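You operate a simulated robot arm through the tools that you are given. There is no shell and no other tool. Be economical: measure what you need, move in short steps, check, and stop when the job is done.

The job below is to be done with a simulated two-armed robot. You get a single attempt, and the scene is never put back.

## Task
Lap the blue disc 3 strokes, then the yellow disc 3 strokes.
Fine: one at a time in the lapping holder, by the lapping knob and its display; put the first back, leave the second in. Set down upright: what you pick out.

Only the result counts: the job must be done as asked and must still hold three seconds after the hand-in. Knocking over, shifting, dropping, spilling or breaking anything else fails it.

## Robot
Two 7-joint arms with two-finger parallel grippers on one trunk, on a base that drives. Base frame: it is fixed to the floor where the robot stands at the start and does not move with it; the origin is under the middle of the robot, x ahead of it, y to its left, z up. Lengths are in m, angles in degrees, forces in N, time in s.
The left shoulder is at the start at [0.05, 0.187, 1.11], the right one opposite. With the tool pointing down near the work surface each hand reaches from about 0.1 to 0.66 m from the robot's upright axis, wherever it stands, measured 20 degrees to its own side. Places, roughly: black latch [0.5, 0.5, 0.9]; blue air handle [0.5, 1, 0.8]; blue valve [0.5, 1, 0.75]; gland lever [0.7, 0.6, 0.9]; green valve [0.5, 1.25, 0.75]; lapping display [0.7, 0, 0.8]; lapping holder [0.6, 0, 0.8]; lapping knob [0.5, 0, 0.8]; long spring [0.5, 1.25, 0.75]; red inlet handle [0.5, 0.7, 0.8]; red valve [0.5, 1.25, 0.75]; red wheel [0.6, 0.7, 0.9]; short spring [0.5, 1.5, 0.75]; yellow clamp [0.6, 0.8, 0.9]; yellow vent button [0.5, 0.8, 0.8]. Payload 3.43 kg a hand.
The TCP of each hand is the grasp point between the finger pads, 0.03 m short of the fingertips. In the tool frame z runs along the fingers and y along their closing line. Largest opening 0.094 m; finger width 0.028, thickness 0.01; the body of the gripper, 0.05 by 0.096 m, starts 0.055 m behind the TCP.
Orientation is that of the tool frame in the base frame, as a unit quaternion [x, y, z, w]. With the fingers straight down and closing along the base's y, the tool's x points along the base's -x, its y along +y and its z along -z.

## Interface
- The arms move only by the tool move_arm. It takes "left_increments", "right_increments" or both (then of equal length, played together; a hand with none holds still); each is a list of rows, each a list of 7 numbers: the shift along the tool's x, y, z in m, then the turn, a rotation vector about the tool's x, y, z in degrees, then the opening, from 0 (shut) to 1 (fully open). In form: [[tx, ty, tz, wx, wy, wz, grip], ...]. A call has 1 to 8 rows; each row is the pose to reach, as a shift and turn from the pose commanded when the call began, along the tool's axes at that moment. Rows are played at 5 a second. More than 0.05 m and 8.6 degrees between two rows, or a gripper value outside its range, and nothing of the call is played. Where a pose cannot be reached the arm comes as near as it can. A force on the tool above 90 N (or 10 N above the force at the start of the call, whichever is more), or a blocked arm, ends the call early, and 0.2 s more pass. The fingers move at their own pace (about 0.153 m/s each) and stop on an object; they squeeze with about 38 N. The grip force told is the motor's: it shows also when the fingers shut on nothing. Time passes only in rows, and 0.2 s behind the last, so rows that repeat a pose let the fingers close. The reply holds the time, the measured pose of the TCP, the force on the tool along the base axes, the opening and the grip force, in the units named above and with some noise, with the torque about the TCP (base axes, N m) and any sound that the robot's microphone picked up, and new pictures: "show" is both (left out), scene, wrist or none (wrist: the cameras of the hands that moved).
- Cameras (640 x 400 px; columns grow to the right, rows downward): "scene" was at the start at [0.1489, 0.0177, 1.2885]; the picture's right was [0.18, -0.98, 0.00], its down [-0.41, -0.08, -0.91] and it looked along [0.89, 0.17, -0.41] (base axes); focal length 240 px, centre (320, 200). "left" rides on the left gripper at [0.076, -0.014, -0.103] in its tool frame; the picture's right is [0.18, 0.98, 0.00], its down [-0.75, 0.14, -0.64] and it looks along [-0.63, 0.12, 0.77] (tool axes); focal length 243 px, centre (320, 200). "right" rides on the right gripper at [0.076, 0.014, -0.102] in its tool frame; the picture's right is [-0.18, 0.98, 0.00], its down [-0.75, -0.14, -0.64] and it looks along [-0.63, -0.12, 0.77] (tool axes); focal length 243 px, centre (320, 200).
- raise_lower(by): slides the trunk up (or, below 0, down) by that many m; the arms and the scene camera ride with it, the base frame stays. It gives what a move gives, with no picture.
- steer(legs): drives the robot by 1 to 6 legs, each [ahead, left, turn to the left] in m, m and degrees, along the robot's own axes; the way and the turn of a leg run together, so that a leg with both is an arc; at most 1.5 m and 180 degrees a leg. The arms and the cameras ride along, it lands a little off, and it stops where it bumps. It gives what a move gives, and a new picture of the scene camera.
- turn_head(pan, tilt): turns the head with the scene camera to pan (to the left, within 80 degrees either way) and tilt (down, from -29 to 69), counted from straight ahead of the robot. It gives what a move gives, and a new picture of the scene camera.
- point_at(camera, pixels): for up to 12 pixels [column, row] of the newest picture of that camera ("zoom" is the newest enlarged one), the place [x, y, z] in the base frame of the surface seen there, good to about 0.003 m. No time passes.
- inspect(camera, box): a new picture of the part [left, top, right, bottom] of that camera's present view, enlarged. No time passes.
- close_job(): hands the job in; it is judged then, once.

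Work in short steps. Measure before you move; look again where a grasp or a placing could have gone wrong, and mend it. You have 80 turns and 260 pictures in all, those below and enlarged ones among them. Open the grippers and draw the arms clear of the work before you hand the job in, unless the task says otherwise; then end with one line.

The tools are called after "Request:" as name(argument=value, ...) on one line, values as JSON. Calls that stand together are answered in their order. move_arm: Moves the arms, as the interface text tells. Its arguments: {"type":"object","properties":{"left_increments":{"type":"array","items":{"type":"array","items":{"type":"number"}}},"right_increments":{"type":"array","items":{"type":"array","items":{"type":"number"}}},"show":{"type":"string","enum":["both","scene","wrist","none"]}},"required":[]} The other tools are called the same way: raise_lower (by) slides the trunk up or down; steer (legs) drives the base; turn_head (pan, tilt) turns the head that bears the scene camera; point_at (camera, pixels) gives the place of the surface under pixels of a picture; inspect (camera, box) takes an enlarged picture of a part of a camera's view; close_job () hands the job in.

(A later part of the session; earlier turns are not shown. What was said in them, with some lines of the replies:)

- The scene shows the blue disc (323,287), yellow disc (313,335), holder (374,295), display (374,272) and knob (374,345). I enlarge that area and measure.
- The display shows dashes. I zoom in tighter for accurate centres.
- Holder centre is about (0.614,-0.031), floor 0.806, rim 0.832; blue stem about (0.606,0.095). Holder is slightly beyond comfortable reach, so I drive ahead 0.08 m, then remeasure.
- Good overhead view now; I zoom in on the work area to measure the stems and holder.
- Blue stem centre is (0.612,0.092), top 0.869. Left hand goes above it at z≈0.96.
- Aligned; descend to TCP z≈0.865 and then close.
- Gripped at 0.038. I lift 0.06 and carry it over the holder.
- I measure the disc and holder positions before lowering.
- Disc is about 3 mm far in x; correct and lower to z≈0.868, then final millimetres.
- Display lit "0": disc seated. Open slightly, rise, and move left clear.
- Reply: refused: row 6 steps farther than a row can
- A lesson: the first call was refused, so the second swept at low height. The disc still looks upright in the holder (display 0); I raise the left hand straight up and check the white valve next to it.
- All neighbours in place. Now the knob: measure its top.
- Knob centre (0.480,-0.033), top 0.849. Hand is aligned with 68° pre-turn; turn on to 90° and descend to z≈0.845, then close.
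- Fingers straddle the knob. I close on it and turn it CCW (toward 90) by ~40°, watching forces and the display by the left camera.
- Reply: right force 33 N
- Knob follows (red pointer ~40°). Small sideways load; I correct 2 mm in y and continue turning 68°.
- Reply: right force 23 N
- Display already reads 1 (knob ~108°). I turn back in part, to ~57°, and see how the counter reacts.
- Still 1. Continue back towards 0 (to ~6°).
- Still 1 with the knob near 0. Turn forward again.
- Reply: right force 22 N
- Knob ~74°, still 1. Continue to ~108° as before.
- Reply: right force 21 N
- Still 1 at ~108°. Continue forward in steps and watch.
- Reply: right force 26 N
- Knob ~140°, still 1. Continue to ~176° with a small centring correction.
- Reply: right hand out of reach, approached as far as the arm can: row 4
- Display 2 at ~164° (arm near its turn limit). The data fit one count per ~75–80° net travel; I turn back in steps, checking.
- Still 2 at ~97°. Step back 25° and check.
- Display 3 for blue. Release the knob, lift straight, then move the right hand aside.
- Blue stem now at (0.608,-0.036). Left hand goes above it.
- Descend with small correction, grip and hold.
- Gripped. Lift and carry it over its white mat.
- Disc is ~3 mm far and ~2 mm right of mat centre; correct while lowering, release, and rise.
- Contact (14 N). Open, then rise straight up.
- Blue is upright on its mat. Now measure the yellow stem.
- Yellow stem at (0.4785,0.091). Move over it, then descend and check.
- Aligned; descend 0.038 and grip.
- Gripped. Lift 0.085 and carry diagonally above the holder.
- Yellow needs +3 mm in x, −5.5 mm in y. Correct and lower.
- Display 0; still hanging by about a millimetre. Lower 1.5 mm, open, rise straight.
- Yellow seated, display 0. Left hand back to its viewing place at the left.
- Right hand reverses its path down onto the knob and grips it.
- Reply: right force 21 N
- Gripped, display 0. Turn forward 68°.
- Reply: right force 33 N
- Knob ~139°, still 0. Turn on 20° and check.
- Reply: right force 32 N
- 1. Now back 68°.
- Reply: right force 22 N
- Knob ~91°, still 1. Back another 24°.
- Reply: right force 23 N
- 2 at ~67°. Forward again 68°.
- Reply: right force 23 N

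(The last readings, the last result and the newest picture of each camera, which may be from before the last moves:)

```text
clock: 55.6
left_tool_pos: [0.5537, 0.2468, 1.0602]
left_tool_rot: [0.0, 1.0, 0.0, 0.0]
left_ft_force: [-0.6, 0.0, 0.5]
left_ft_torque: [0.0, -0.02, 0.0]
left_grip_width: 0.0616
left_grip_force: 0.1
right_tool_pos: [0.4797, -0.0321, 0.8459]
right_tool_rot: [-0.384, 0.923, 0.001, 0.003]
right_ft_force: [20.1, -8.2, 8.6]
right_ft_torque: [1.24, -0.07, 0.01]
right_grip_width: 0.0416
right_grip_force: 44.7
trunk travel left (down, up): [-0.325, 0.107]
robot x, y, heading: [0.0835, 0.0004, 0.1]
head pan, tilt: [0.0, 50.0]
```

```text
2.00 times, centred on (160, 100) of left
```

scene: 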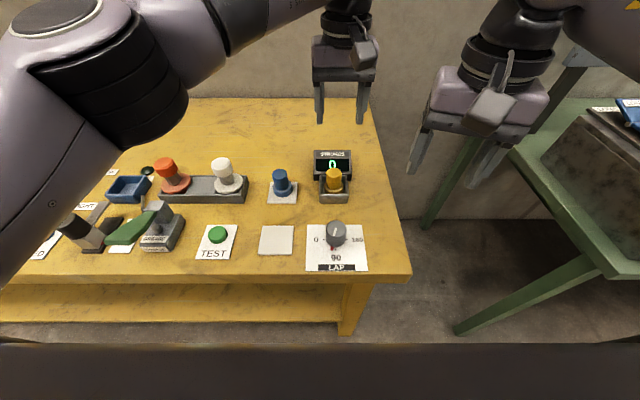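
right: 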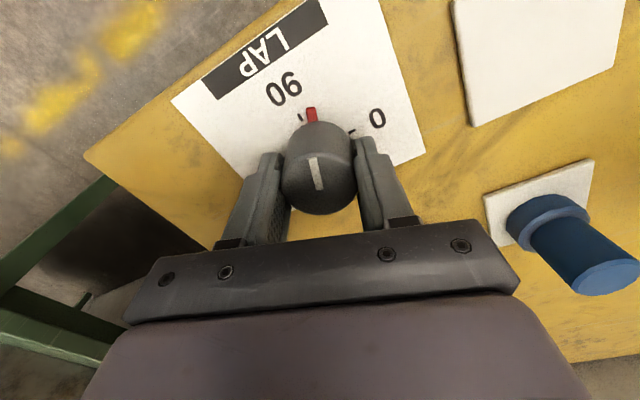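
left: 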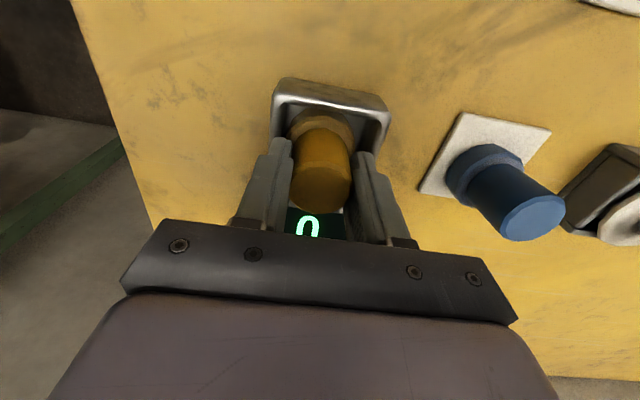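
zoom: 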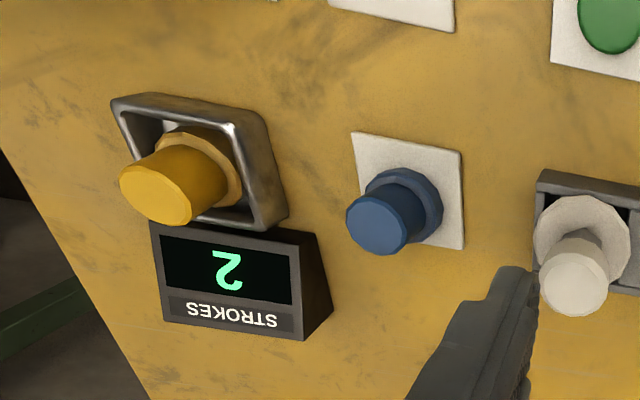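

Still 2 at ~135°. Forward 22° more.

Request:
move_arm(right_increments=[[0, 0, 0, 0, 0, -8, 0], [0, 0, 0, 0, 0, -15, 0], [0, 0, 0, 0, 0, -22, 0]], show="none")

Request:
inspect(camera="left", box=[0, 0, 320, 200])

```text
clock: 56.4
left_tool_pos: [0.5518, 0.2453, 1.0603]
left_tool_rot: [0.0, 1.0, 0.0, 0.001]
left_ft_force: [1.4, -0.2, 0.3]
left_ft_torque: [-0.01, 0.0, -0.03]
left_grip_width: 0.0614
left_grip_force: 0.0
right_tool_pos: [0.4803, -0.032, 0.8455]
right_tool_rot: [-0.553, 0.833, 0.0, 0.003]
right_ft_force: [22.0, -3.9, 14.3]
right_ft_torque: [0.94, 0.6, 0.0]
right_grip_width: 0.0416
right_grip_force: 45.6
trunk travel left (down, up): [-0.325, 0.107]
robot x, y, heading: [0.0794, -0.0016, 0.1]
head pan, tilt: [0.0, 50.0]
```

```text
2.00 times, centred on (160, 100) of left
```

zoom: 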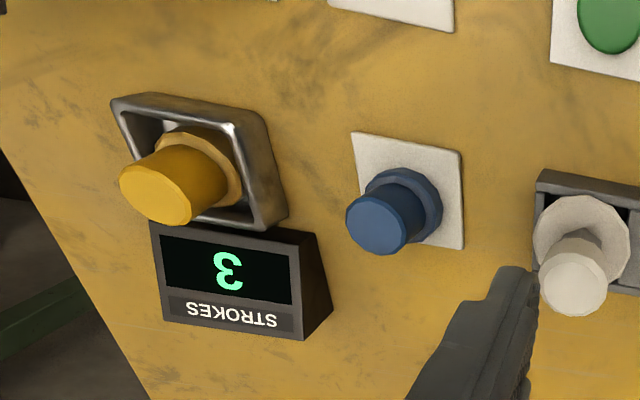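

Display 3. Release the knob, lift straight and withdraw to the right.

Request:
move_arm(right_increments=[[0, 0, 0, 0, 0, 0, 0.75], [0, 0, 0, 0, 0, 0, 0.75], [0, 0, -0.04, 0, 0, 0, 0.75], [0, 0, -0.085, 0, 0, 0, 0.75], [0, 0, -0.13, 0, 0, 0, 0.75], [0.035, -0.007, -0.16, 0, 0, 0, 0.75], [0.075, -0.015, -0.18, 0, 0, 0, 0.75], [0.12, -0.024, -0.195, 0, 0, 0, 0.75]], show="scene")

Request:
inspect(camera="scene", box=[140, 120, 380, 280])

```text
clock: 58.2
left_tool_pos: [0.5517, 0.2458, 1.0601]
left_tool_rot: [0.0, 1.0, 0.0, 0.001]
left_ft_force: [-1.0, -0.6, -0.6]
left_ft_torque: [0.01, -0.01, 0.0]
left_grip_width: 0.0609
left_grip_force: 0.0
right_tool_pos: [0.4572, -0.1528, 1.0373]
right_tool_rot: [-0.553, 0.833, 0.002, 0.001]
right_ft_force: [-0.6, 0.9, 1.0]
right_ft_torque: [0.01, -0.01, 0.03]
right_grip_width: 0.0707
right_grip_force: 0.1
trunk travel left (down, up): [-0.325, 0.107]
robot x, y, heading: [0.0834, -0.0032, -0.0]
head pan, tilt: [0.0, 50.0]
```

scene: 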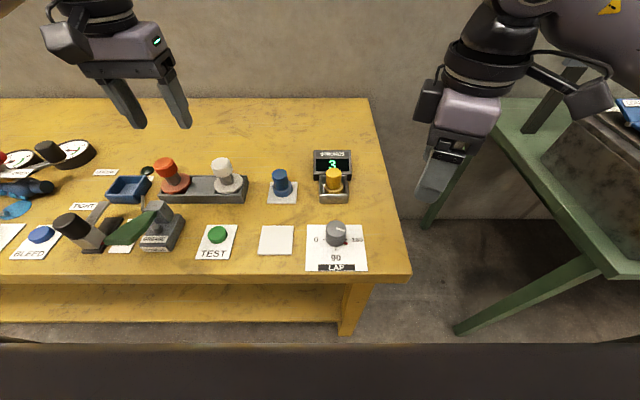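

```text
2.50 times, centred on (260, 200) of scene
```

zoom: 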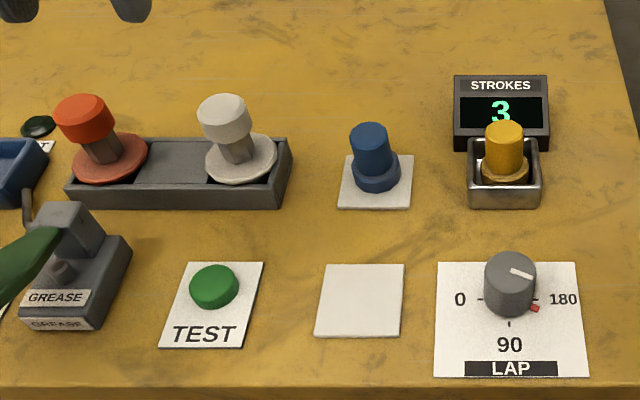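

Display shows 3, the yellow disc is in the holder, blue is upright on its mat and nothing else has moved. Both hands are open and clear, so I hand in.

Request:
close_job()

```text
The job is handed in.
```

I lapped both discs 3 strokes each by the display. The blue disc is upright on its mat, the yellow disc is still in the holder, and I have handed the job in.
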